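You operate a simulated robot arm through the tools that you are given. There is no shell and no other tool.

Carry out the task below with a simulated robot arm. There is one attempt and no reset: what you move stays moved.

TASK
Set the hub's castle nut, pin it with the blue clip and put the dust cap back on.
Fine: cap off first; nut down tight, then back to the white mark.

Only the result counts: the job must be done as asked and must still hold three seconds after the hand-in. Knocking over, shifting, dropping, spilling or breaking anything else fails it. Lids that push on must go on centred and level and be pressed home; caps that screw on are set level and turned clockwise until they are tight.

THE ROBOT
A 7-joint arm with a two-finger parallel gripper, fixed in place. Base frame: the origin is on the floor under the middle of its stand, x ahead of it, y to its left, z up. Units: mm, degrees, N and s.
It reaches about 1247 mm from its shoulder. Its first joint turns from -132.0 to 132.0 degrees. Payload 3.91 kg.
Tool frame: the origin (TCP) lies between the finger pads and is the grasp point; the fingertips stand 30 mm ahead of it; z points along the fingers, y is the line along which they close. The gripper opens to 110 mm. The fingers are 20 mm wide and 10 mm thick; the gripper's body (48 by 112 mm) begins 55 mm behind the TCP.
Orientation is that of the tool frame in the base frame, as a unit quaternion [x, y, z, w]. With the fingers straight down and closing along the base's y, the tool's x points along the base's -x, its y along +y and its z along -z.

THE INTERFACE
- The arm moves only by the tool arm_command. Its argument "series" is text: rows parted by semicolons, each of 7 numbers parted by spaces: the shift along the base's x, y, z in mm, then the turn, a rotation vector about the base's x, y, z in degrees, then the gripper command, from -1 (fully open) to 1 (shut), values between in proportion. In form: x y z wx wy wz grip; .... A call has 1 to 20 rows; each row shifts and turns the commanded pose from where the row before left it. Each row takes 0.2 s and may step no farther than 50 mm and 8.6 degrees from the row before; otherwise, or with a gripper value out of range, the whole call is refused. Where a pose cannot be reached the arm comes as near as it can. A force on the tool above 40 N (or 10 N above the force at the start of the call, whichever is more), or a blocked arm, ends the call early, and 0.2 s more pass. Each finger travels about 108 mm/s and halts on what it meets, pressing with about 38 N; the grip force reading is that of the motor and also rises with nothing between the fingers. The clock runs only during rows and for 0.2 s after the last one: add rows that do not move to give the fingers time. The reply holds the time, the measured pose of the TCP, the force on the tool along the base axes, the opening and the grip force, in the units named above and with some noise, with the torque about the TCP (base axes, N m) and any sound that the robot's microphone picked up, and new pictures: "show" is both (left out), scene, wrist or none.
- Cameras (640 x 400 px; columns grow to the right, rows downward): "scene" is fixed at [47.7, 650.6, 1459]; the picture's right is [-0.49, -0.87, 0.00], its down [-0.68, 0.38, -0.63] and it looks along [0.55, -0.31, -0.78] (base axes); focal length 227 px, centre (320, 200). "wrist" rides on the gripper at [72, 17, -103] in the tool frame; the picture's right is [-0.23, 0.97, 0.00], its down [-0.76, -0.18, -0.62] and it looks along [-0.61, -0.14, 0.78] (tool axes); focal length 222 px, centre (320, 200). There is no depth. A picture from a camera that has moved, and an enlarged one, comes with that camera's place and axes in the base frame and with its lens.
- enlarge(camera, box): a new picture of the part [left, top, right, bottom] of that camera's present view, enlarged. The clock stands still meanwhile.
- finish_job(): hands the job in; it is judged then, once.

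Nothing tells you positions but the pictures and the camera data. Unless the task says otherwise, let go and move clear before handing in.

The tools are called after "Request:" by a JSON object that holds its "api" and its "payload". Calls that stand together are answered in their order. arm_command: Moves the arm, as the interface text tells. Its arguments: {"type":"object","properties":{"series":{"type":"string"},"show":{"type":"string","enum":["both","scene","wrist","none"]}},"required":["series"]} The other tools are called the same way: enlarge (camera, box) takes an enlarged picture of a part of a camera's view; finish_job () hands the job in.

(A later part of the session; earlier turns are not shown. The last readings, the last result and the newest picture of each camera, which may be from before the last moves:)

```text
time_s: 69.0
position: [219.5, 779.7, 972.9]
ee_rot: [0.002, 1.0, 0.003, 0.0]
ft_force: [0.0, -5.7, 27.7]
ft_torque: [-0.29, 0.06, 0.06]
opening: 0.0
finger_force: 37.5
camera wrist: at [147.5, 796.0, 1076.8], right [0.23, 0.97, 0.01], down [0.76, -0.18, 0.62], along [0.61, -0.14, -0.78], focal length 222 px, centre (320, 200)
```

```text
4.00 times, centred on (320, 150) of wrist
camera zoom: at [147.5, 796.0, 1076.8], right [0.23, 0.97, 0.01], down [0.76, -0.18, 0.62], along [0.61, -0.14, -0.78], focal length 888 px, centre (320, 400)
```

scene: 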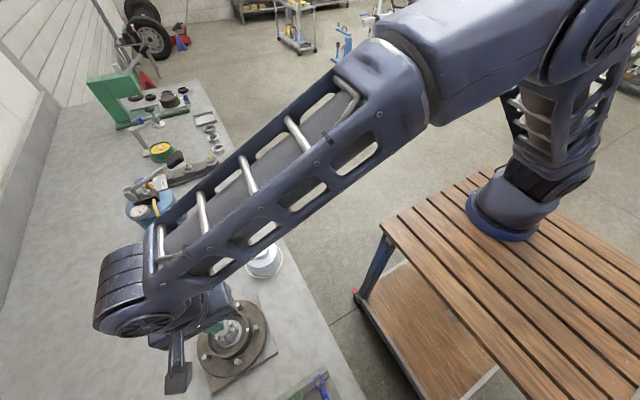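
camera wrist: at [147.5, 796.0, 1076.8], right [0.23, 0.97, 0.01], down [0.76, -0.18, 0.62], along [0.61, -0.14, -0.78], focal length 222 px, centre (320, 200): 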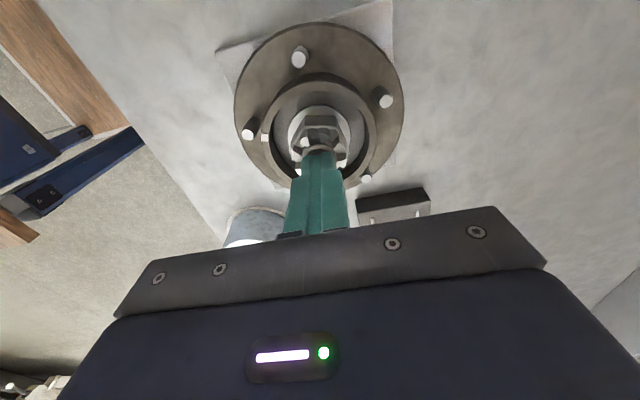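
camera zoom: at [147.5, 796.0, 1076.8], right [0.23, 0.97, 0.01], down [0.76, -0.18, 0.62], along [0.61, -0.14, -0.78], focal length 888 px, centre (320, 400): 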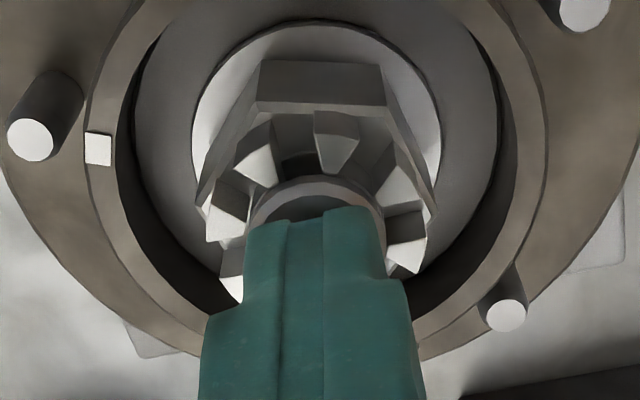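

Spindle end is at z≈942.5. Now I'll back off and view the aligned slot and hole from the −x side to measure the hole's height.

Request:
{"api": "arm_command", "payload": {"series": "0 0 15 0 0 0 1; 0 0 15 0 0 6.5 0; -20 0 0 0 0 6.5 -1; -20 0 0 0 0 0 -1; -18 0 0 0 0 0 -1; 0 0 0 0 0 0 -1", "show": "wrist"}}

Request:
{"api": "enlarge", "payload": {"camera": "wrist", "box": [284, 165, 344, 213]}}

Request:
{"api": "enlarge", "payload": {"camera": "wrist", "box": [300, 172, 330, 196]}}

```text
time_s: 70.4
position: [162.5, 779.3, 1001.2]
ee_rot: [-0.112, 0.994, 0.001, -0.001]
ft_force: [0.1, 1.2, 0.1]
ft_torque: [0.0, -0.01, -0.04]
opening: 109.9
finger_force: 0.1
camera wrist: at [87.3, 779.6, 1105.1], right [0.0, 1.0, 0.0], down [0.78, -0.01, 0.62], along [0.62, 0.0, -0.78], focal length 222 px, centre (320, 200)
```

wrist: 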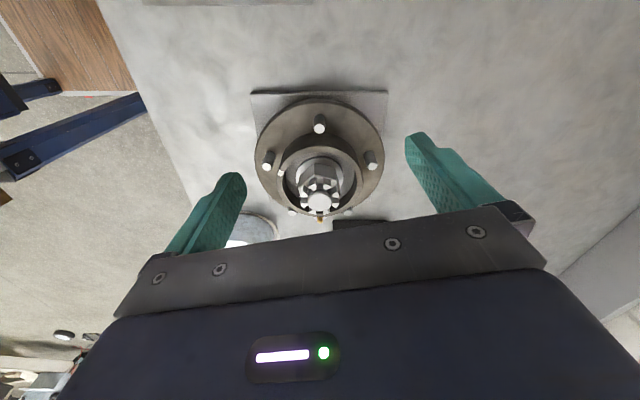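

```text
8.33 times, centred on (314, 189) of wrist
camera zoom: at [87.3, 779.6, 1105.1], right [0.0, 1.0, 0.0], down [0.78, -0.01, 0.62], along [0.62, 0.0, -0.78], focal length 1851 px, centre (370, 292)
```

zoom: 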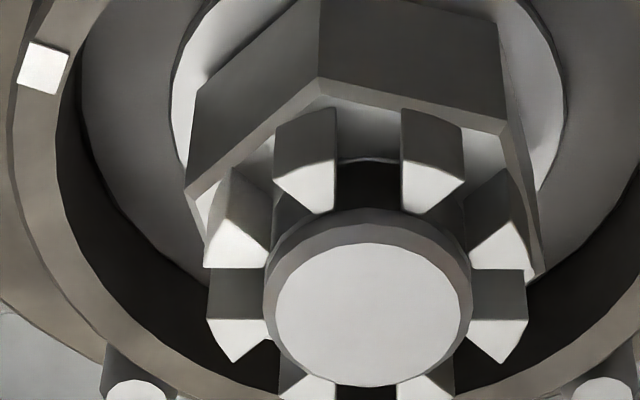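

```text
16.00 times, centred on (315, 184) of wrist
camera zoom: at [87.3, 779.6, 1105.1], right [0.0, 1.0, 0.0], down [0.78, -0.01, 0.62], along [0.62, 0.0, -0.78], focal length 3554 px, centre (400, 456)
```

zoom: 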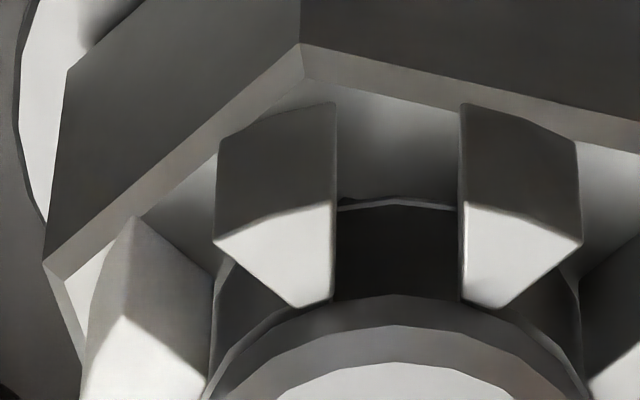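

The slot is square on the hole (dark, about z 930–939). Now I'll examine the clip's leg spacing more closely in the scene camera.

Request:
{"api": "enlarge", "payload": {"camera": "scene", "box": [166, 272, 196, 310]}}

Request:
{"api": "enlarge", "payload": {"camera": "scene", "box": [190, 262, 220, 300]}}

```text
10.53 times, centred on (181, 291) of scene
camera zoom: at [47.7, 650.6, 1459.0], right [-0.49, -0.87, 0.0], down [-0.68, 0.38, -0.63], along [0.55, -0.31, -0.78], focal length 2389 px, centre (1783, -758)
```

zoom: 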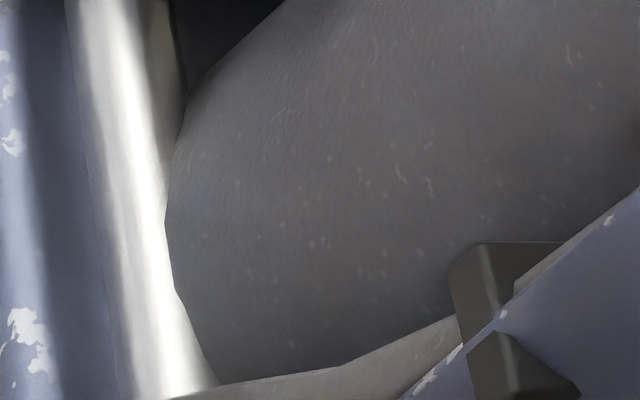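

```text
10.53 times, centred on (205, 281) of scene
camera zoom: at [47.7, 650.6, 1459.0], right [-0.49, -0.87, 0.0], down [-0.68, 0.38, -0.63], along [0.55, -0.31, -0.78], focal length 2389 px, centre (1530, -653)
```

zoom: 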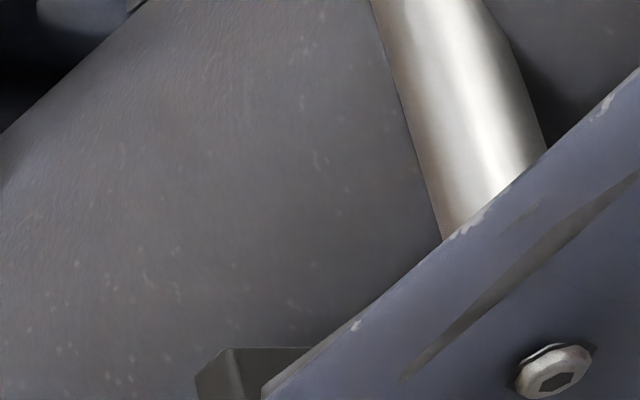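

The arm blocks that view, so I'll swing the wrist camera around to see the clip from its side.

Request:
{"api": "arm_command", "payload": {"series": "24 3 5 0 0 8.4 -1; 24 3 5 0 0 8.4 -1; 24 3 0 0 0 8.4 -1; 24 3 0 0 0 8.4 -1; 24 3 0 0 0 8.4 -1; 24 4 0 0 0 8.4 -1; 24 4 0 0 0 8.4 -1; 22 4 -20 0 0 8.2 -1; 0 0 -30 0 0 0 -1; 0 0 0 0 0 0 -1", "show": "both"}}

Request:
{"api": "enlarge", "payload": {"camera": "wrist", "box": [270, 150, 370, 250]}}

```text
time_s: 72.6
position: [351.4, 806.3, 962.0]
ee_rot: [-0.642, 0.767, 0.001, -0.001]
ft_force: [-0.2, -0.4, 0.6]
ft_torque: [0.05, 0.01, 0.0]
opening: 110.1
finger_force: 0.0
camera wrist: at [322.8, 738.7, 1065.8], right [-0.92, 0.39, 0.0], down [0.31, 0.72, 0.62], along [0.24, 0.57, -0.78], focal length 222 px, centre (320, 200)
```

scene: 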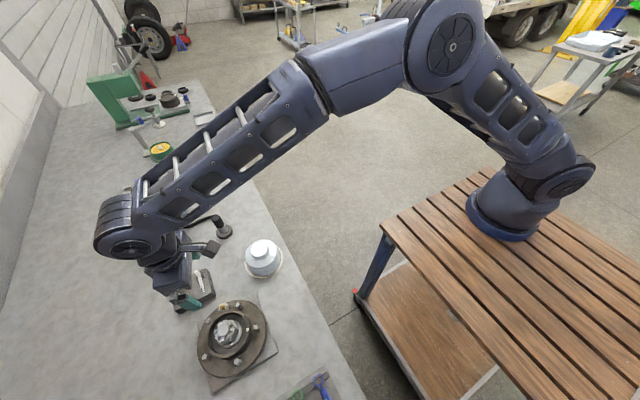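
wrist: 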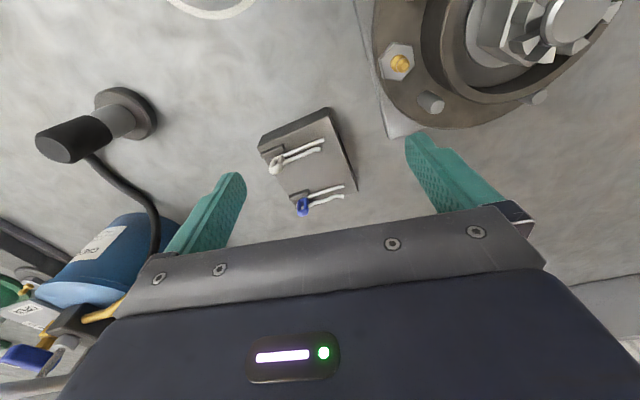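

```text
4.00 times, centred on (320, 200) of wrist
camera zoom: at [322.8, 738.7, 1065.8], right [-0.92, 0.39, 0.0], down [0.31, 0.72, 0.62], along [0.24, 0.57, -0.78], focal length 888 px, centre (320, 200)
```

zoom: 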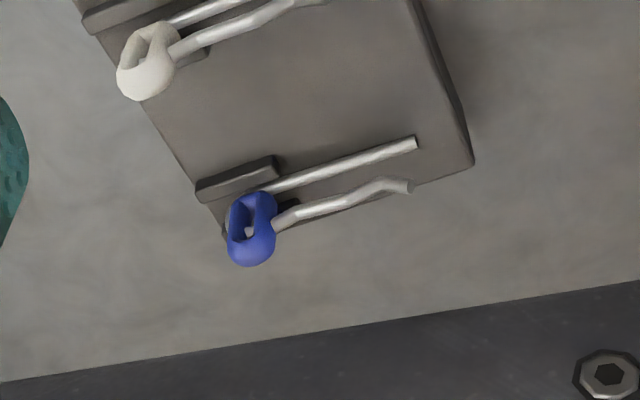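

Request:
{"api": "enlarge", "payload": {"camera": "wrist", "box": [290, 175, 355, 225]}}

Request:
{"api": "enlarge", "payload": {"camera": "wrist", "box": [262, 135, 330, 180]}}

```text
8.00 times, centred on (322, 200) of wrist
camera zoom: at [322.8, 738.7, 1065.8], right [-0.92, 0.39, 0.0], down [0.31, 0.72, 0.62], along [0.24, 0.57, -0.78], focal length 1777 px, centre (300, 200)
```

zoom: 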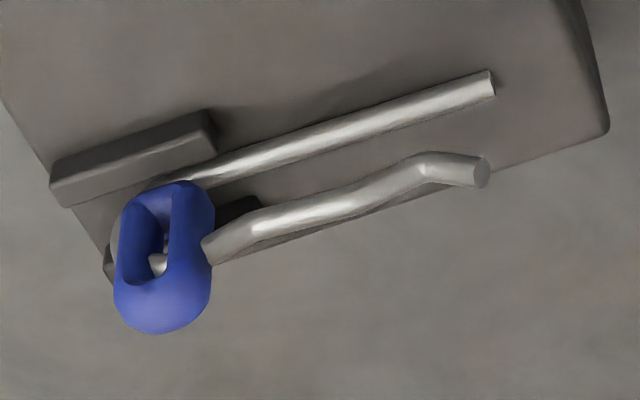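

```text
8.89 times, centred on (296, 158) of wrist
camera zoom: at [322.8, 738.7, 1065.8], right [-0.92, 0.39, 0.0], down [0.31, 0.72, 0.62], along [0.24, 0.57, -0.78], focal length 1974 px, centre (533, 578)
```

zoom: 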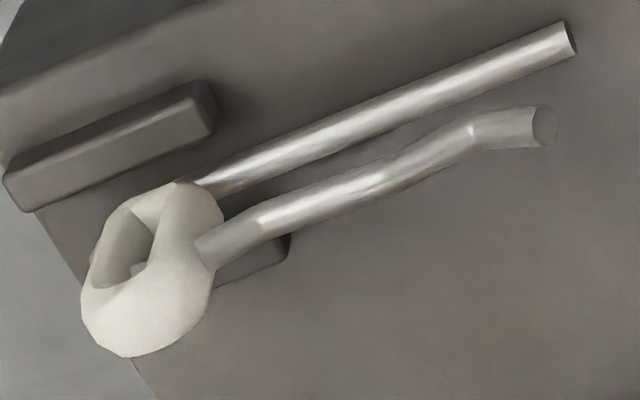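

I now understand the clip: head about 15×25 mm and 8 mm thick, legs 17 mm apart narrowing to ~14 mm. The lower leg goes through the hole and the upper one passes over the spindle end. I'll return to yaw 0 above the blue head at about (401, 869).

Request:
{"api": "arm_command", "payload": {"series": "0 0 30 0 0 -8 -1; 6 7 10 0 0 -8 -1; 6 7 0 0 0 -8 -0.5; 6 7 0 0 0 -8 0; 6 7 0 0 0 -8 0.2; 6 7 0 0 0 -8 0.4; 6 7 0 0 0 -8 0.4; 6 7 0 0 0 -8 0.4; 5 7 0 0 0 -8 0.4; 3 7 -20 0 0 -8 0.4; 0 0 0 0 0 0 0.4", "show": "both"}}

Request:
{"api": "enlarge", "payload": {"camera": "wrist", "box": [260, 60, 400, 200]}}

```text
time_s: 75.0
position: [401.8, 868.6, 981.4]
ee_rot: [0.002, 1.0, 0.002, 0.001]
ft_force: [0.3, 0.0, -0.2]
ft_torque: [0.0, 0.02, 0.02]
opening: 32.9
finger_force: 0.0
camera wrist: at [329.4, 886.8, 1085.1], right [0.23, 0.97, 0.0], down [0.76, -0.18, 0.62], along [0.61, -0.14, -0.78], focal length 222 px, centre (320, 200)
```

scene: 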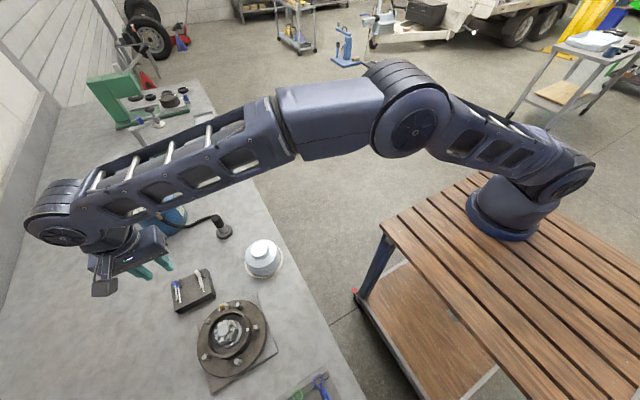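
wrist: 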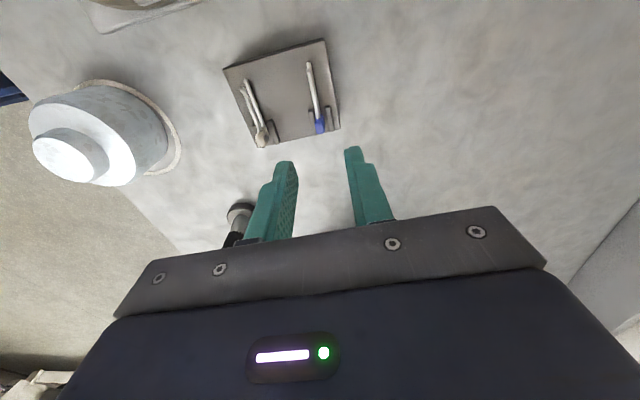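

```text
2.86 times, centred on (330, 130) of wrist
camera zoom: at [329.4, 886.8, 1085.1], right [0.23, 0.97, 0.0], down [0.76, -0.18, 0.62], along [0.61, -0.14, -0.78], focal length 635 px, centre (291, 400)
```

zoom: 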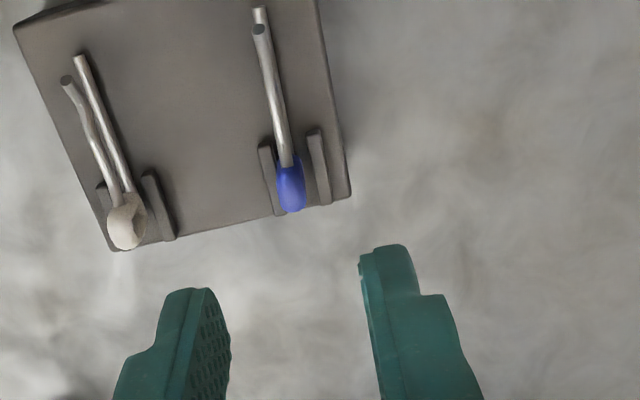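

The fingers line up with the blue head; the clip is skewed about −2°, so I'll match that and come down to just above the head.

Request:
{"api": "arm_command", "payload": {"series": "-0.5 0.5 -20 0 0 -2 0.4; 0 0 -20 0 0 0 0.4; 0 0 -10 0 0 0 0.4; 0 0 0 0 0 0 0.4", "show": "both"}}

Request:
{"api": "enlarge", "payload": {"camera": "wrist", "box": [270, 100, 370, 200]}}

Request:
{"api": "enlarge", "payload": {"camera": "scene", "box": [150, 265, 210, 315]}}

```text
time_s: 76.0
position: [401.0, 869.1, 931.7]
ee_rot: [0.019, 1.0, 0.002, 0.0]
ft_force: [-1.1, -0.1, 0.1]
ft_torque: [0.04, -0.02, 0.01]
opening: 32.9
finger_force: 0.0
camera wrist: at [329.8, 889.8, 1034.9], right [0.26, 0.96, 0.0], down [0.75, -0.21, 0.62], along [0.6, -0.16, -0.78], focal length 222 px, centre (320, 200)
```

scene: 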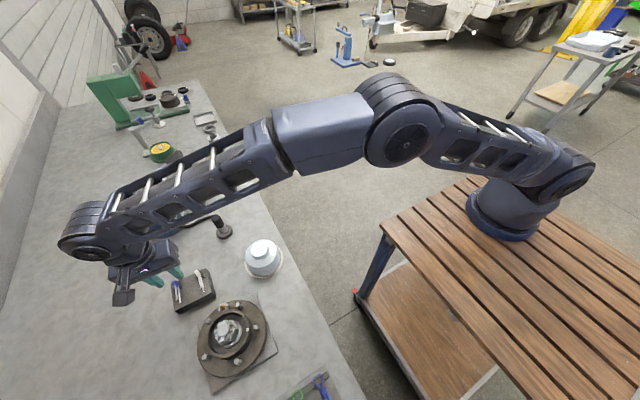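
wrist: 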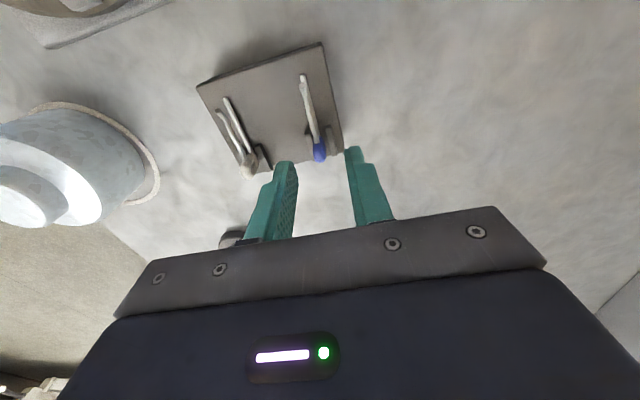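

```text
4.00 times, centred on (320, 150) of wrist
camera zoom: at [329.8, 889.8, 1034.9], right [0.26, 0.96, 0.0], down [0.75, -0.21, 0.62], along [0.6, -0.16, -0.78], focal length 888 px, centre (320, 400)
```

zoom: 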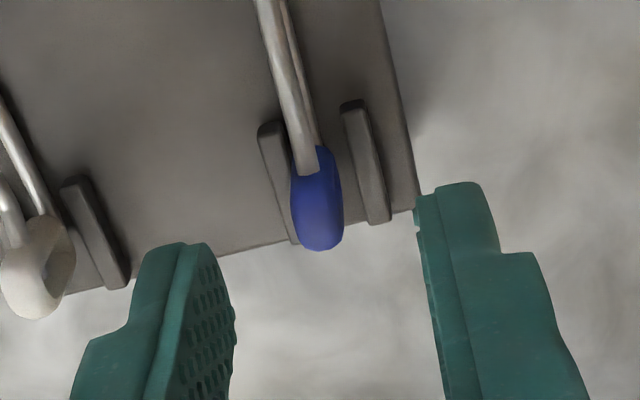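

```text
8.00 times, centred on (180, 290) of scene
camera zoom: at [47.7, 650.6, 1459.0], right [-0.49, -0.87, 0.0], down [-0.68, 0.38, -0.63], along [0.55, -0.31, -0.78], focal length 1816 px, centre (1440, -520)
```

zoom: 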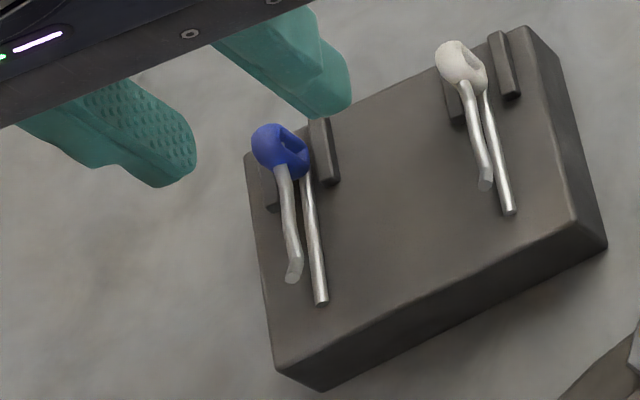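

The head is centred between the fingers. Lowering 20 mm to straddle it (tips ~12 mm above the tray) and closing gently.

Request:
{"api": "arm_command", "payload": {"series": "0 0 -10 0 0 0 0.4; 0 0 -7 0 0 0 0.4; 0 0 -3 0 0 0 0.4; 0 0 0 0 0 0 0.4", "show": "none"}}

Request:
{"api": "enlarge", "payload": {"camera": "wrist", "box": [270, 120, 370, 220]}}

Request:
{"api": "enlarge", "payload": {"camera": "scene", "box": [150, 265, 210, 315]}}

```text
time_s: 77.0
position: [401.3, 869.5, 910.8]
ee_rot: [0.019, 1.0, 0.002, 0.0]
ft_force: [0.6, 1.3, -0.8]
ft_torque: [0.01, -0.01, 0.03]
opening: 32.8
finger_force: 0.1
```

```text
4.00 times, centred on (320, 170) of wrist
camera zoom: at [329.7, 889.4, 1014.7], right [0.26, 0.96, 0.0], down [0.75, -0.21, 0.62], along [0.6, -0.16, -0.78], focal length 888 px, centre (320, 320)
```

zoom: 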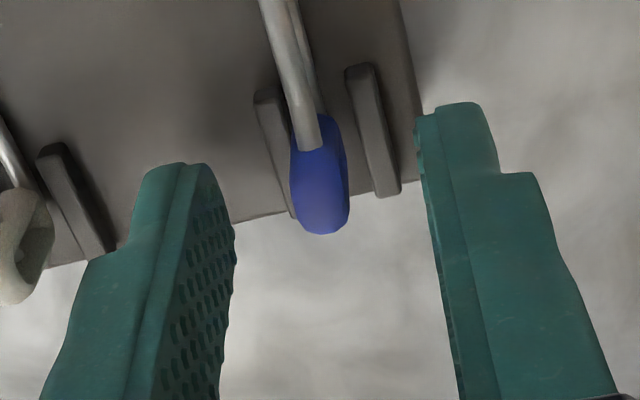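

```text
8.00 times, centred on (180, 290) of scene
camera zoom: at [47.7, 650.6, 1459.0], right [-0.49, -0.87, 0.0], down [-0.68, 0.38, -0.63], along [0.55, -0.31, -0.78], focal length 1816 px, centre (1440, -520)
```

zoom: 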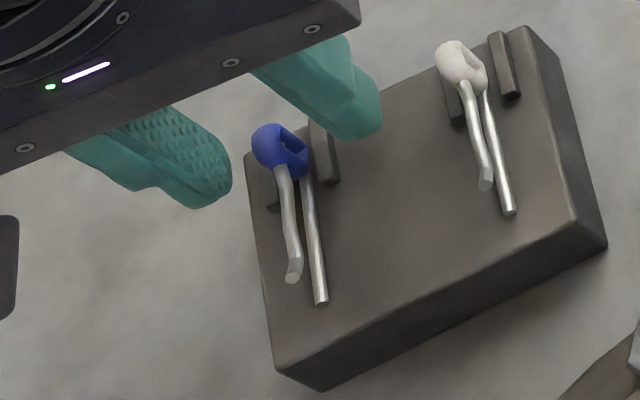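

Fingers straddle the head well. Closing slowly.

Request:
{"api": "arm_command", "payload": {"series": "0 0 0 0 0 0 0.6; 0 0 0 0 0 0 0.72; 0 0 0 0 0 0 0.8; 0 0 0 0 0 0 0.86; 0 0 0 0 0 0 0.9; 0 0 0 0 0 0 0.9", "show": "both"}}

Request:
{"api": "enlarge", "payload": {"camera": "wrist", "box": [270, 120, 370, 220]}}

Request:
{"api": "enlarge", "payload": {"camera": "scene", "box": [150, 265, 210, 315]}}

```text
time_s: 78.4
position: [401.7, 870.0, 911.7]
ee_rot: [0.019, 1.0, 0.002, 0.0]
ft_force: [-2.2, 2.6, 1.2]
ft_torque: [0.11, -0.01, 0.06]
opening: 7.0
finger_force: 1.9
camera wrist: at [329.7, 889.5, 1014.9], right [0.26, 0.96, 0.0], down [0.75, -0.21, 0.62], along [0.6, -0.16, -0.78], focal length 222 px, centre (320, 200)
```

scene: 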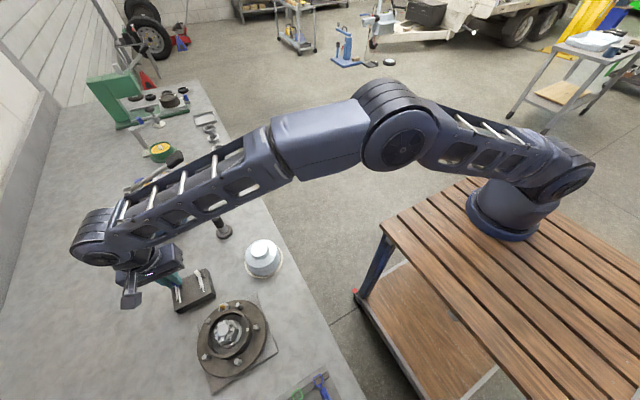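
wrist: 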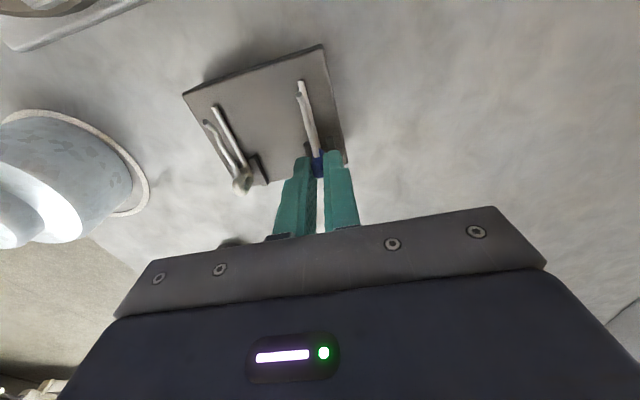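

```text
4.00 times, centred on (320, 170) of wrist
camera zoom: at [329.7, 889.5, 1014.9], right [0.26, 0.96, 0.0], down [0.75, -0.21, 0.62], along [0.6, -0.16, -0.78], focal length 888 px, centre (320, 320)
```

zoom: 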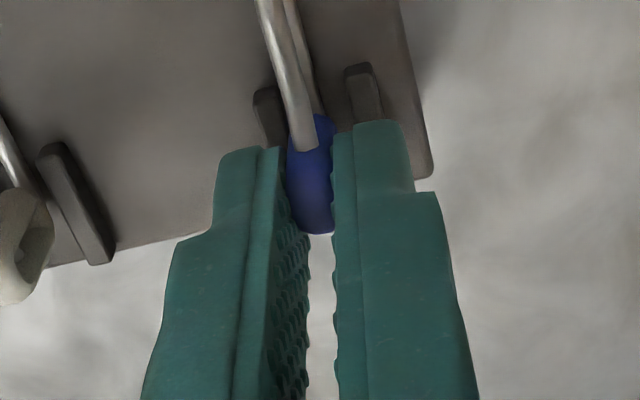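

```text
8.00 times, centred on (180, 290) of scene
camera zoom: at [47.7, 650.6, 1459.0], right [-0.49, -0.87, 0.0], down [-0.68, 0.38, -0.63], along [0.55, -0.31, -0.78], focal length 1816 px, centre (1440, -520)
```

zoom: 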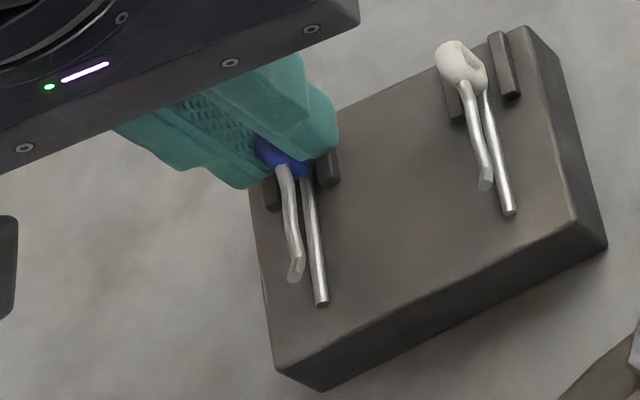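

The head is gripped at 7 mm width with the legs still flat. I'll squeeze fully and lift a little.

Request:
{"api": "arm_command", "payload": {"series": "0 0 0 0 0 0 1; 0 0 0 0 0 0 1; 0 0 0 0 0 0 1; 0 0 3 0 0 0 1; 0 0 5 0 0 0 1; 0 0 10 0 0 0 1; 0 0 15 0 0 0 1; 0 0 0 0 0 0 1", "show": "both"}}

Request:
{"api": "enlarge", "payload": {"camera": "wrist", "box": [270, 80, 370, 180]}}

Request:
{"api": "enlarge", "payload": {"camera": "scene", "box": [150, 255, 210, 305]}}

```text
time_s: 80.2
position: [401.7, 869.5, 945.0]
ee_rot: [0.019, 1.0, 0.002, 0.0]
ft_force: [0.2, 0.5, -1.3]
ft_torque: [0.0, -0.01, 0.0]
opening: 6.4
finger_force: 38.2
camera wrist: at [329.7, 890.2, 1047.9], right [0.26, 0.96, 0.0], down [0.75, -0.21, 0.62], along [0.6, -0.16, -0.78], focal length 222 px, centre (320, 200)
```

scene: 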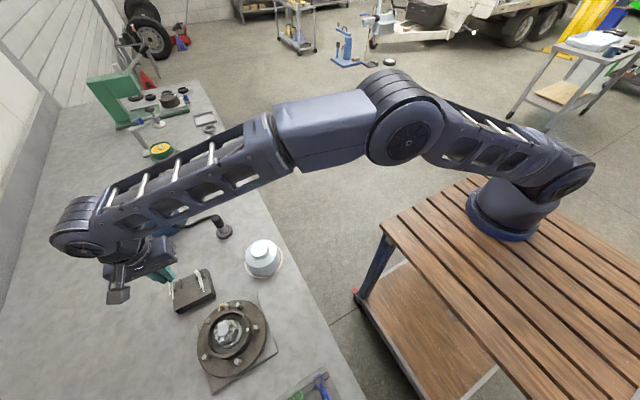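
wrist: 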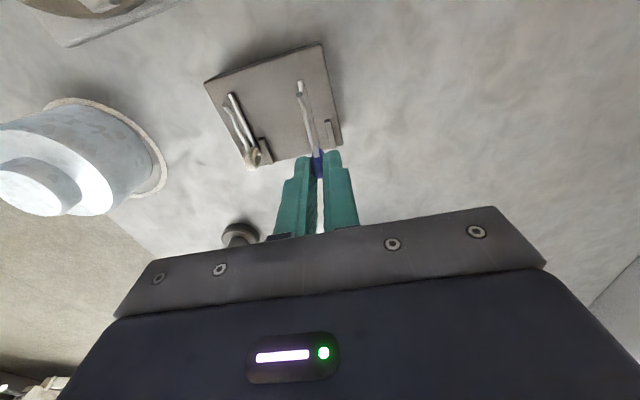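

```text
4.00 times, centred on (320, 130) of wrist
camera zoom: at [329.7, 890.2, 1047.9], right [0.26, 0.96, 0.0], down [0.75, -0.21, 0.62], along [0.6, -0.16, -0.78], focal length 888 px, centre (320, 480)
```

zoom: 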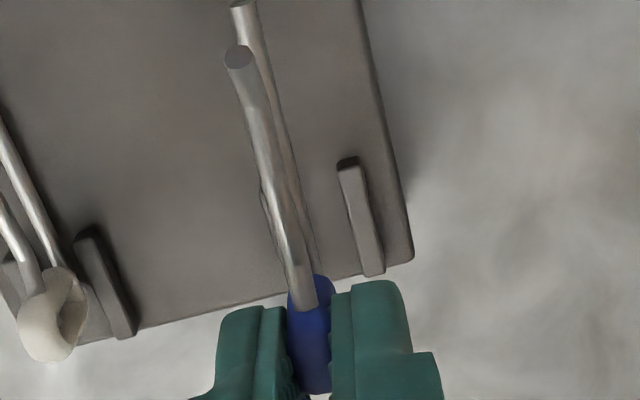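

```text
8.00 times, centred on (180, 280) of scene
camera zoom: at [47.7, 650.6, 1459.0], right [-0.49, -0.87, 0.0], down [-0.68, 0.38, -0.63], along [0.55, -0.31, -0.78], focal length 1816 px, centre (1440, -440)
```

zoom: 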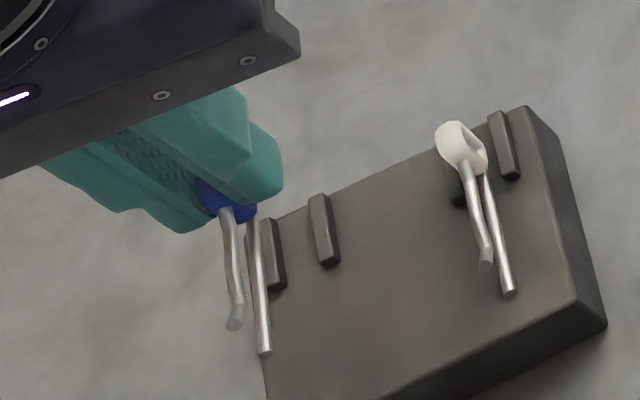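

The clip is held level with legs pointing −x. I'll raise it so the lower leg is at about hole height (z≈934), straighten to yaw 0, and bring it to the +x side of the hub.

Request:
{"api": "arm_command", "payload": {"series": "0 0 12 0 0 1.1 1; 0 0 18.4 0 0 1.1 1; -18 -22.8 0 0 0 0 1; -18 -22.8 0 0 0 0 1; -18 -22.8 0 0 0 0 1; -18 -22.8 0 0 0 0 1; -10 0 0 0 0 0 1; 0 0 0 0 0 0 1", "show": "both"}}

Request:
{"api": "enlarge", "payload": {"camera": "wrist", "box": [220, 0, 420, 180]}}

Request:
{"api": "enlarge", "payload": {"camera": "scene", "box": [190, 280, 260, 350]}}

```text
time_s: 82.0
position: [319.0, 776.9, 974.4]
ee_rot: [0.0, 1.0, 0.002, 0.0]
ft_force: [-0.9, -0.5, 0.0]
ft_torque: [0.01, 0.05, 0.01]
opening: 6.6
finger_force: 37.7
camera wrist: at [246.8, 795.5, 1078.4], right [0.23, 0.97, 0.0], down [0.76, -0.18, 0.62], along [0.61, -0.14, -0.78], focal length 222 px, centre (320, 200)
```

scene: 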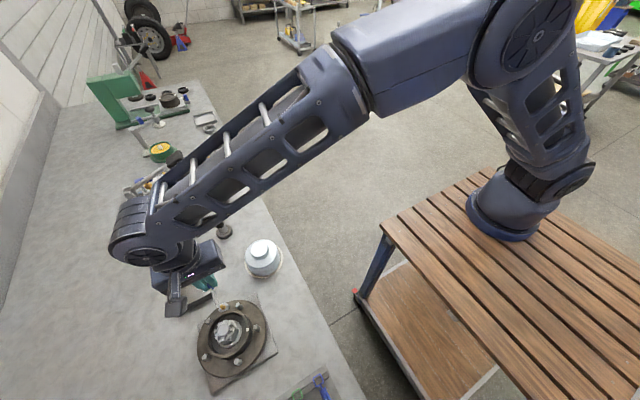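
wrist: 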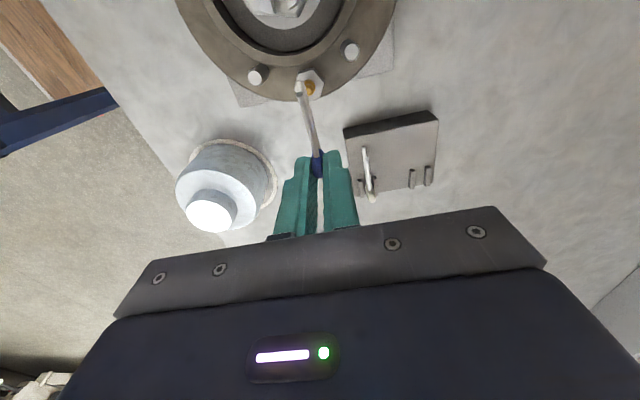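

```text
2.22 times, centred on (320, 90) of wrist
camera zoom: at [246.8, 795.5, 1078.4], right [0.23, 0.97, 0.0], down [0.76, -0.18, 0.62], along [0.61, -0.14, -0.78], focal length 494 px, centre (320, 444)
```

zoom: 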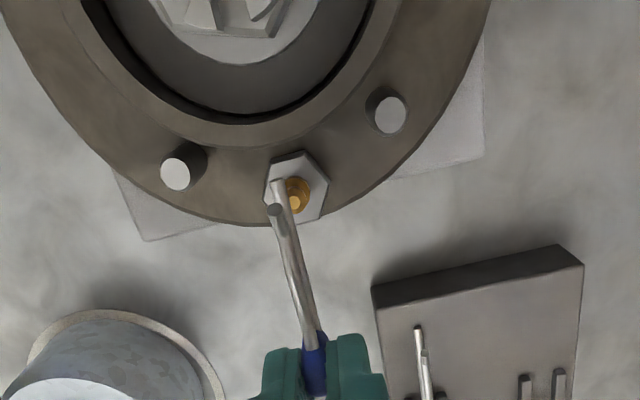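

```text
5.71 times, centred on (225, 315) of scene
camera zoom: at [47.7, 650.6, 1459.0], right [-0.49, -0.87, 0.0], down [-0.68, 0.38, -0.63], along [0.55, -0.31, -0.78], focal length 1297 px, centre (863, -457)
```

zoom: 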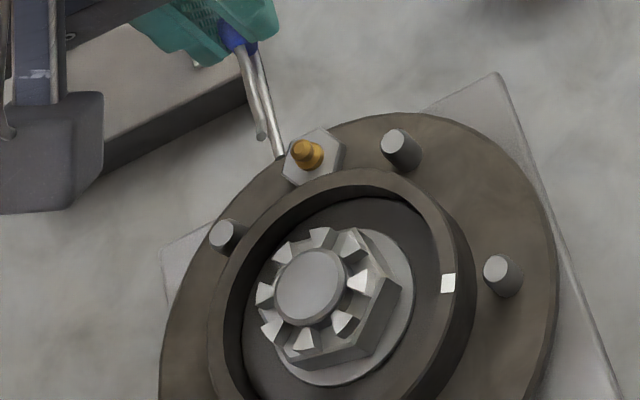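

The clip is lined up roughly with the slot. I'll advance to just outside the prongs and compare the leg tip with the slot directly.

Request:
{"api": "arm_command", "payload": {"series": "-10 0 0 0 0 0 1; -10 0 0 0 0 0 1; 0 0 0 0 0 0 1", "show": "both"}}

Request:
{"api": "enlarge", "payload": {"camera": "wrist", "box": [240, 0, 380, 120]}}

Request:
{"api": "enlarge", "payload": {"camera": "scene", "box": [200, 295, 250, 345]}}

```text
time_s: 82.8
position: [299.0, 777.3, 975.6]
ee_rot: [0.0, 1.0, 0.002, 0.0]
ft_force: [0.1, -0.2, 0.5]
ft_torque: [0.01, -0.02, 0.01]
opening: 6.3
finger_force: 38.3
camera wrist: at [226.7, 795.7, 1078.4], right [0.23, 0.97, 0.0], down [0.76, -0.18, 0.62], along [0.61, -0.14, -0.78], focal length 222 px, centre (320, 200)
```

scene: 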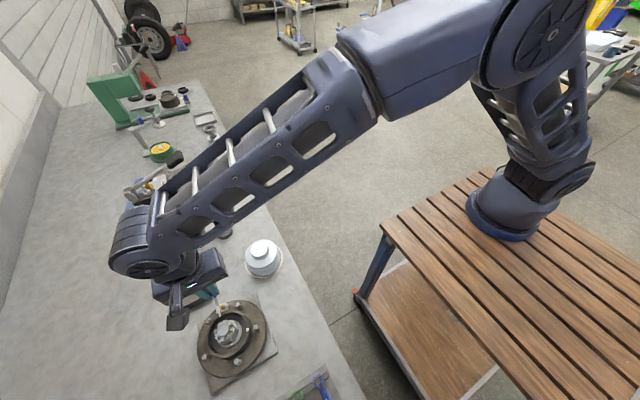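
wrist: 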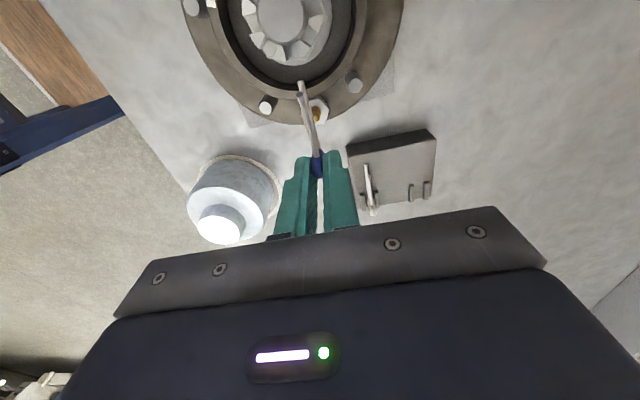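

```text
3.33 times, centred on (310, 60) of wrist
camera zoom: at [226.7, 795.7, 1078.4], right [0.23, 0.97, 0.0], down [0.76, -0.18, 0.62], along [0.61, -0.14, -0.78], focal length 740 px, centre (353, 667)
```

zoom: 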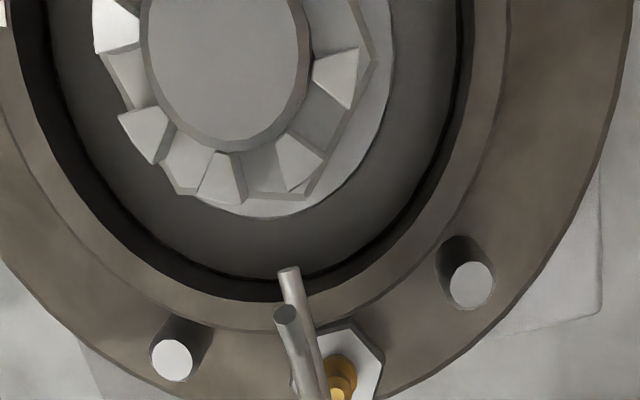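

```text
8.00 times, centred on (225, 320) of scene
camera zoom: at [47.7, 650.6, 1459.0], right [-0.49, -0.87, 0.0], down [-0.68, 0.38, -0.63], along [0.55, -0.31, -0.78], focal length 1816 px, centre (1080, -760)
```

zoom: 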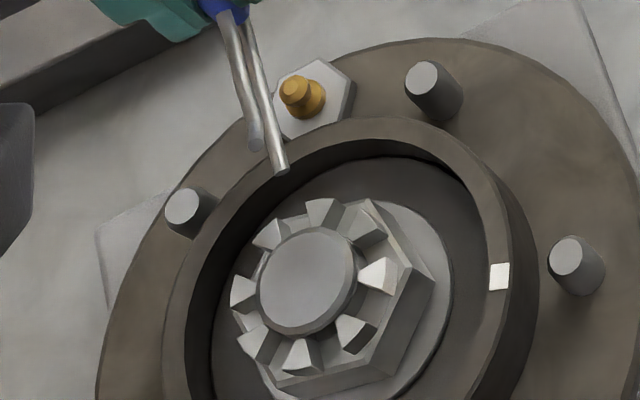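

The leg tip and slot agree within about 0.4 mm sideways. I'll ease the leg into the slot in small steps, watching the forces.

Request:
{"api": "arm_command", "payload": {"series": "-4 0.3 0 0 0 0 1; -4 0 0 0 0 0 1; -3 0 0 0 0 0 1; -3 0 0 0 0 0 1; 0 0 0 0 0 0 1", "show": "both"}}

Request:
{"api": "enlarge", "payload": {"camera": "wrist", "box": [240, 0, 380, 120]}}

Request:
{"api": "enlarge", "payload": {"camera": "scene", "box": [200, 300, 250, 350]}}

```text
time_s: 84.0
position: [285.5, 778.7, 974.8]
ee_rot: [0.001, 1.0, 0.001, 0.0]
ft_force: [-0.2, -0.1, 0.1]
ft_torque: [-0.03, -0.01, -0.02]
opening: 6.4
finger_force: 37.5
camera wrist: at [213.0, 795.9, 1078.3], right [0.23, 0.97, 0.0], down [0.76, -0.18, 0.62], along [0.61, -0.14, -0.78], focal length 222 px, centre (320, 200)
```

scene: 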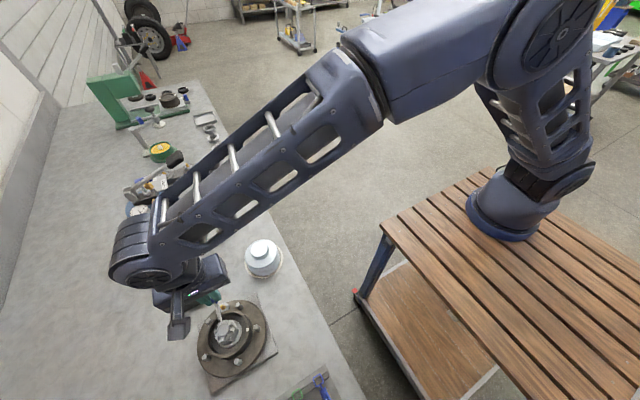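
wrist: 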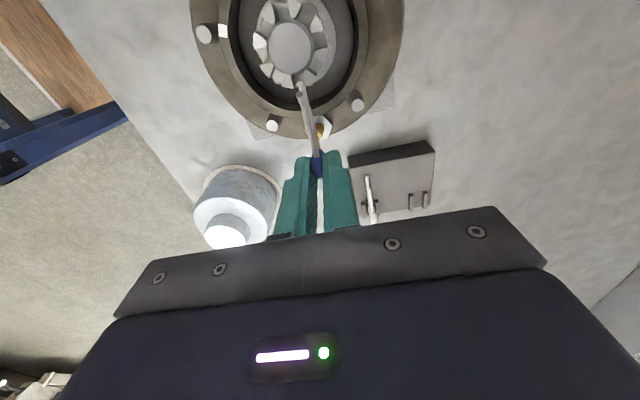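

```text
3.33 times, centred on (310, 60) of wrist
camera zoom: at [213.0, 795.9, 1078.3], right [0.23, 0.97, 0.0], down [0.76, -0.18, 0.62], along [0.61, -0.14, -0.78], focal length 740 px, centre (353, 667)
```

zoom: 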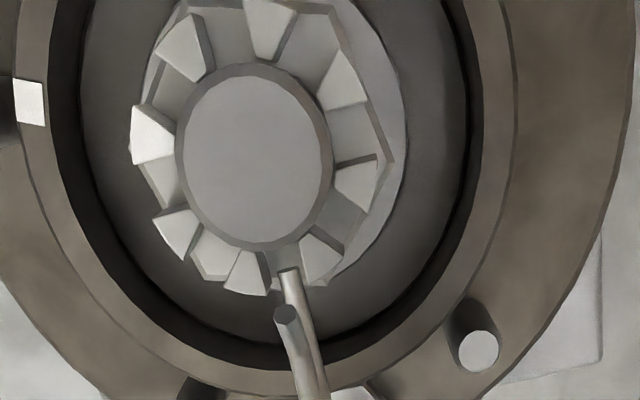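

```text
8.00 times, centred on (225, 325) of scene
camera zoom: at [47.7, 650.6, 1459.0], right [-0.49, -0.87, 0.0], down [-0.68, 0.38, -0.63], along [0.55, -0.31, -0.78], focal length 1816 px, centre (1080, -800)
```

zoom: 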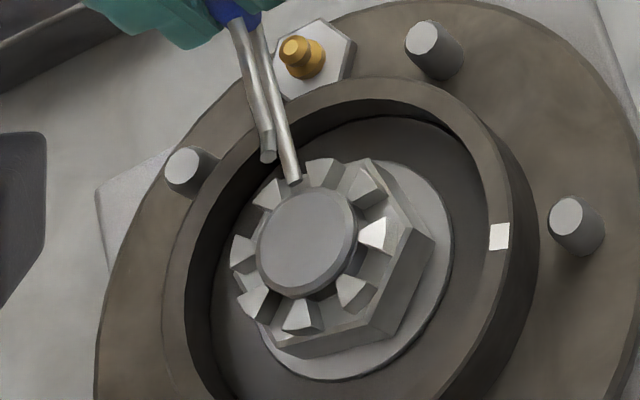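

The tip is entering the slot with no contact force. I'll zoom closer on this from both cameras to judge the height before pushing on.

Request:
{"api": "enlarge", "payload": {"camera": "scene", "box": [222, 310, 252, 338]}}

Request:
{"api": "enlarge", "payload": {"camera": "wrist", "box": [270, 55, 330, 110]}}

Request:
{"api": "enlarge", "payload": {"camera": "scene", "box": [210, 300, 236, 324]}}

```text
14.29 times, centred on (237, 324) of scene
camera zoom: at [47.7, 650.6, 1459.0], right [-0.49, -0.87, 0.0], down [-0.68, 0.38, -0.63], along [0.55, -0.31, -0.78], focal length 3242 px, centre (1506, -1571)
```

zoom: 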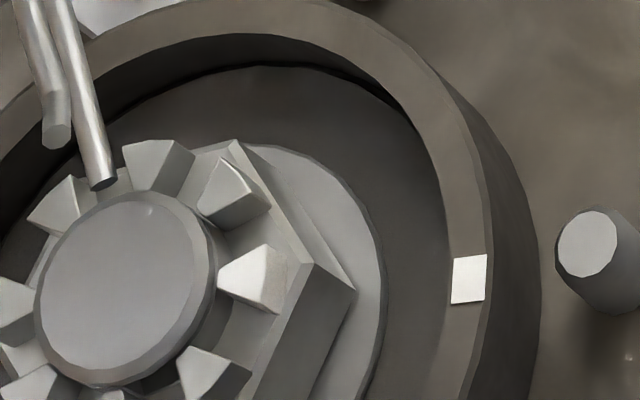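

```text
7.27 times, centred on (300, 82) of wrist
camera zoom: at [213.0, 795.9, 1078.3], right [0.23, 0.97, 0.0], down [0.76, -0.18, 0.62], along [0.61, -0.14, -0.78], focal length 1615 px, centre (466, 1054)
```

zoom: 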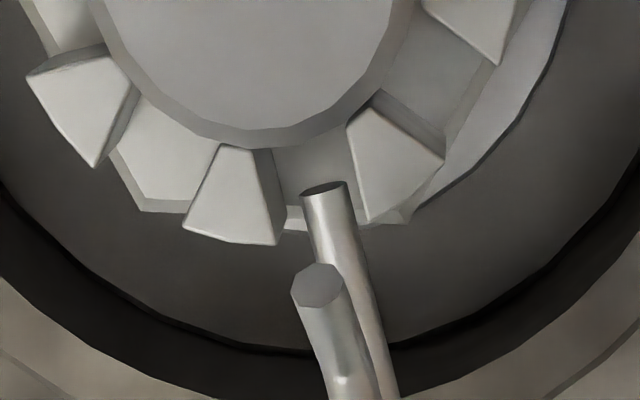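

```text
16.00 times, centred on (223, 312) of scene
camera zoom: at [47.7, 650.6, 1459.0], right [-0.49, -0.87, 0.0], down [-0.68, 0.38, -0.63], along [0.55, -0.31, -0.78], focal length 3632 px, centre (1872, -1592)
```

zoom: 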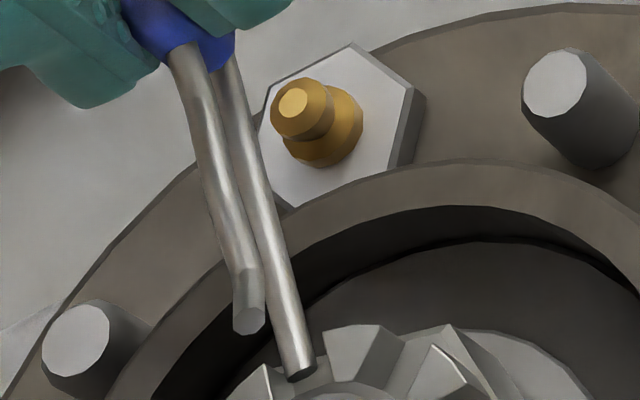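

Estimates of leg height differ by a few mm between cameras, so I'll probe gently: move 2 mm in, then lower in half-millimetre steps until the leg just touches the slot floor.

Request:
{"api": "arm_command", "payload": {"series": "-2 0 0 0 0 0 1; 0 0 -0.5 0 0 0 1; 0 0 -0.5 0 0 0 1; 0 0 -0.5 0 0 0 1; 0 0 0 0 0 0 1", "show": "none"}}

```text
time_s: 85.2
position: [282.9, 777.2, 973.2]
ee_rot: [0.0, 1.0, 0.002, 0.0]
ft_force: [-0.3, 0.3, -0.7]
ft_torque: [0.0, -0.03, -0.03]
opening: 6.6
finger_force: 37.7
```

Request:
{"api": "arm_command", "payload": {"series": "0 0 -0.5 0 0 0 1; 0 0 -0.5 0 0 0 1; 0 0 0 0 0 0 1", "show": "none"}}

```text
time_s: 86.0
position: [283.4, 778.3, 970.9]
ee_rot: [0.0, 1.0, 0.002, 0.0]
ft_force: [0.0, -0.4, -0.4]
ft_torque: [0.02, 0.01, 0.0]
opening: 6.3
finger_force: 38.2
```

Request:
{"api": "arm_command", "payload": {"series": "0 0 -0.5 0 0 0 1; 0 0 0 0 0 0 1", "show": "none"}}

Request:
{"api": "arm_command", "payload": {"series": "0 0 -0.5 0 0 0 1; 0 0 0 0 0 0 1", "show": "none"}}

Request:
{"api": "arm_command", "payload": {"series": "0 0 -0.5 0 0 0 1; 0 0 0 0 0 0 1", "show": "wrist"}}

```text
time_s: 86.6
position: [283.8, 778.1, 971.6]
ee_rot: [0.0, 1.0, 0.002, 0.0]
ft_force: [0.1, 0.0, -0.2]
ft_torque: [0.04, -0.01, 0.0]
opening: 6.4
finger_force: 38.1
```

```text
time_s: 87.2
position: [283.7, 778.5, 969.9]
ee_rot: [0.0, 1.0, 0.002, 0.001]
ft_force: [0.1, -0.3, 0.6]
ft_torque: [0.0, 0.02, -0.02]
opening: 6.7
finger_force: 37.5
```

```text
time_s: 87.8
position: [283.8, 778.1, 970.8]
ee_rot: [0.0, 1.0, 0.002, 0.0]
ft_force: [-0.3, 0.0, 0.3]
ft_torque: [0.01, -0.03, 0.01]
opening: 6.7
finger_force: 38.0
camera wrist: at [211.3, 796.0, 1074.4], right [0.23, 0.97, 0.0], down [0.76, -0.18, 0.62], along [0.61, -0.14, -0.78], focal length 222 px, centre (320, 200)
```

wrist: 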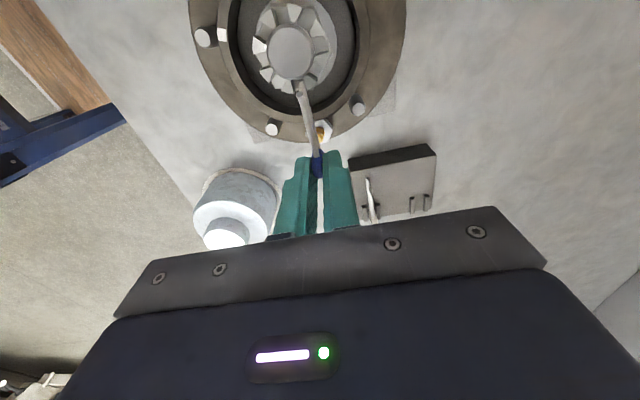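

Lowered 4 mm with no contact, so the leg was higher than I reckoned. I'll check the scene view.

Request:
{"api": "enlarge", "payload": {"camera": "scene", "box": [215, 305, 245, 333]}}

Request:
{"api": "enlarge", "payload": {"camera": "wrist", "box": [270, 55, 330, 110]}}

```text
14.29 times, centred on (230, 319) of scene
camera zoom: at [47.7, 650.6, 1459.0], right [-0.49, -0.87, 0.0], down [-0.68, 0.38, -0.63], along [0.55, -0.31, -0.78], focal length 3242 px, centre (1606, -1500)
```

zoom: 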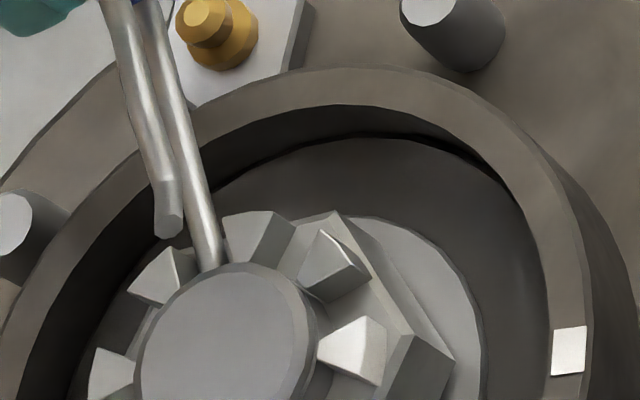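

```text
7.27 times, centred on (300, 82) of wrist
camera zoom: at [211.3, 796.0, 1074.4], right [0.23, 0.97, 0.0], down [0.76, -0.18, 0.62], along [0.61, -0.14, -0.78], focal length 1615 px, centre (466, 1054)
```

zoom: 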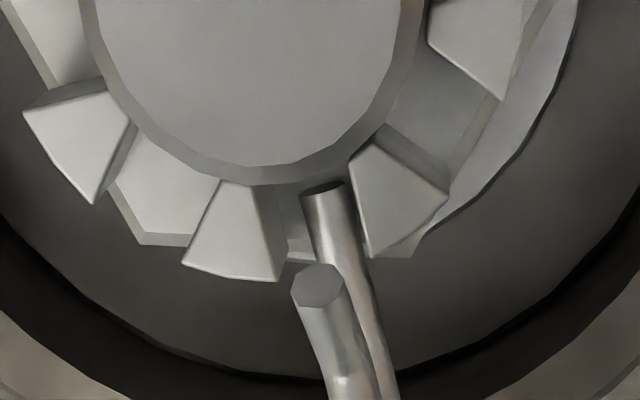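

The tip is now clearly below the spindle end, inside the slot. I'll continue probing down in half-millimetre steps.

Request:
{"api": "arm_command", "payload": {"series": "0 0 -0.5 0 0 0 1; 0 0 0 0 0 0 1", "show": "none"}}

Request:
{"api": "arm_command", "payload": {"series": "0 0 -0.5 0 0 0 1; 0 0 0 0 0 0 1", "show": "none"}}

Request:
{"api": "arm_command", "payload": {"series": "0 0 -0.5 0 0 0 1; 0 0 0 0 0 0 1", "show": "none"}}

```text
time_s: 88.4
position: [284.0, 778.4, 970.5]
ee_rot: [-0.001, 1.0, 0.002, 0.0]
ft_force: [-0.9, 0.5, 0.5]
ft_torque: [-0.03, 0.03, 0.04]
opening: 6.6
finger_force: 37.7
```

```text
time_s: 89.0
position: [283.4, 778.2, 970.4]
ee_rot: [0.0, 1.0, 0.002, 0.0]
ft_force: [0.4, 0.1, -2.0]
ft_torque: [0.0, 0.02, 0.02]
opening: 6.2
finger_force: 38.0
```

```text
time_s: 89.6
position: [283.2, 779.0, 969.3]
ee_rot: [-0.001, 1.0, 0.002, 0.0]
ft_force: [-0.1, 1.1, 3.0]
ft_torque: [0.03, 0.14, -0.03]
opening: 6.2
finger_force: 37.3
```

Touchdown: the leg rests on the slot floor. I'll raise 4.5 mm to mid-hole and feed the clip in along −x, a few mm at a time.

Request:
{"api": "arm_command", "payload": {"series": "0 0 2.5 0 0 0 1; 0 0 2 0 0 0 1; -2 0 0 0 0 0 1; -2 0 0 0 0 0 1; -2 0 0 0 0 0 1; 0 0 0 0 0 0 1", "show": "wrist"}}

Request:
{"api": "enlarge", "payload": {"camera": "scene", "box": [215, 305, 245, 333]}}

Request:
{"api": "enlarge", "payload": {"camera": "wrist", "box": [260, 45, 340, 115]}}

```text
time_s: 91.0
position: [278.0, 778.3, 972.9]
ee_rot: [0.0, 1.0, 0.002, 0.0]
ft_force: [0.3, -0.8, 0.1]
ft_torque: [0.02, -0.02, -0.04]
opening: 6.6
finger_force: 38.3
camera wrist: at [205.1, 795.7, 1077.4], right [0.23, 0.97, 0.0], down [0.76, -0.18, 0.62], along [0.61, -0.14, -0.78], focal length 222 px, centre (320, 200)
```

wrist: 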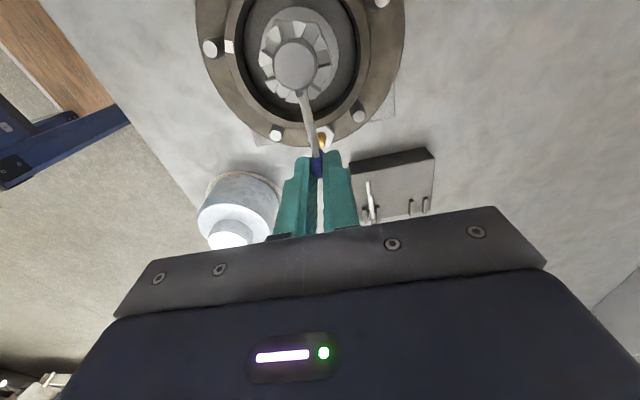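

```text
14.29 times, centred on (230, 319) of scene
camera zoom: at [47.7, 650.6, 1459.0], right [-0.49, -0.87, 0.0], down [-0.68, 0.38, -0.63], along [0.55, -0.31, -0.78], focal length 3242 px, centre (1606, -1500)
```

zoom: 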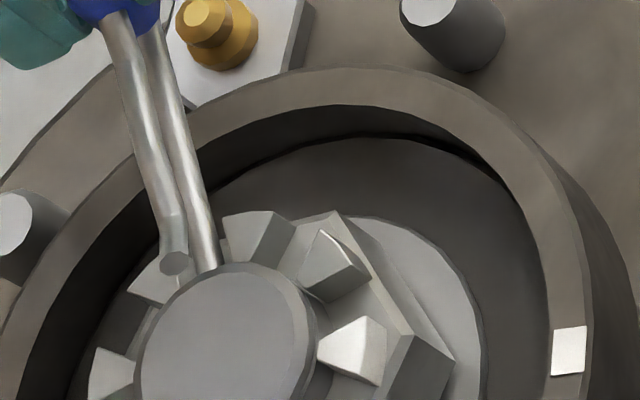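

```text
5.71 times, centred on (300, 80) of wrist
camera zoom: at [205.1, 795.7, 1077.4], right [0.23, 0.97, 0.0], down [0.76, -0.18, 0.62], along [0.61, -0.14, -0.78], focal length 1269 px, centre (434, 886)
```

zoom: 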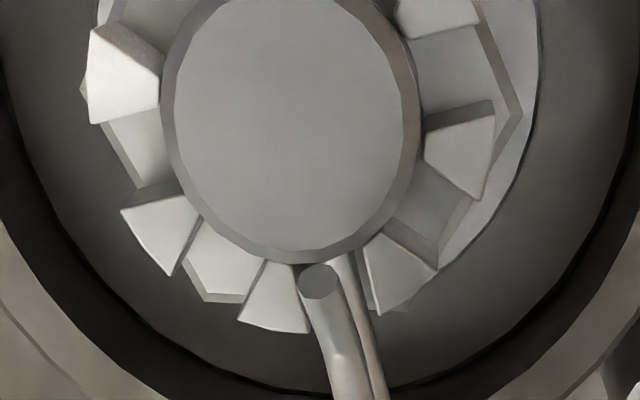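

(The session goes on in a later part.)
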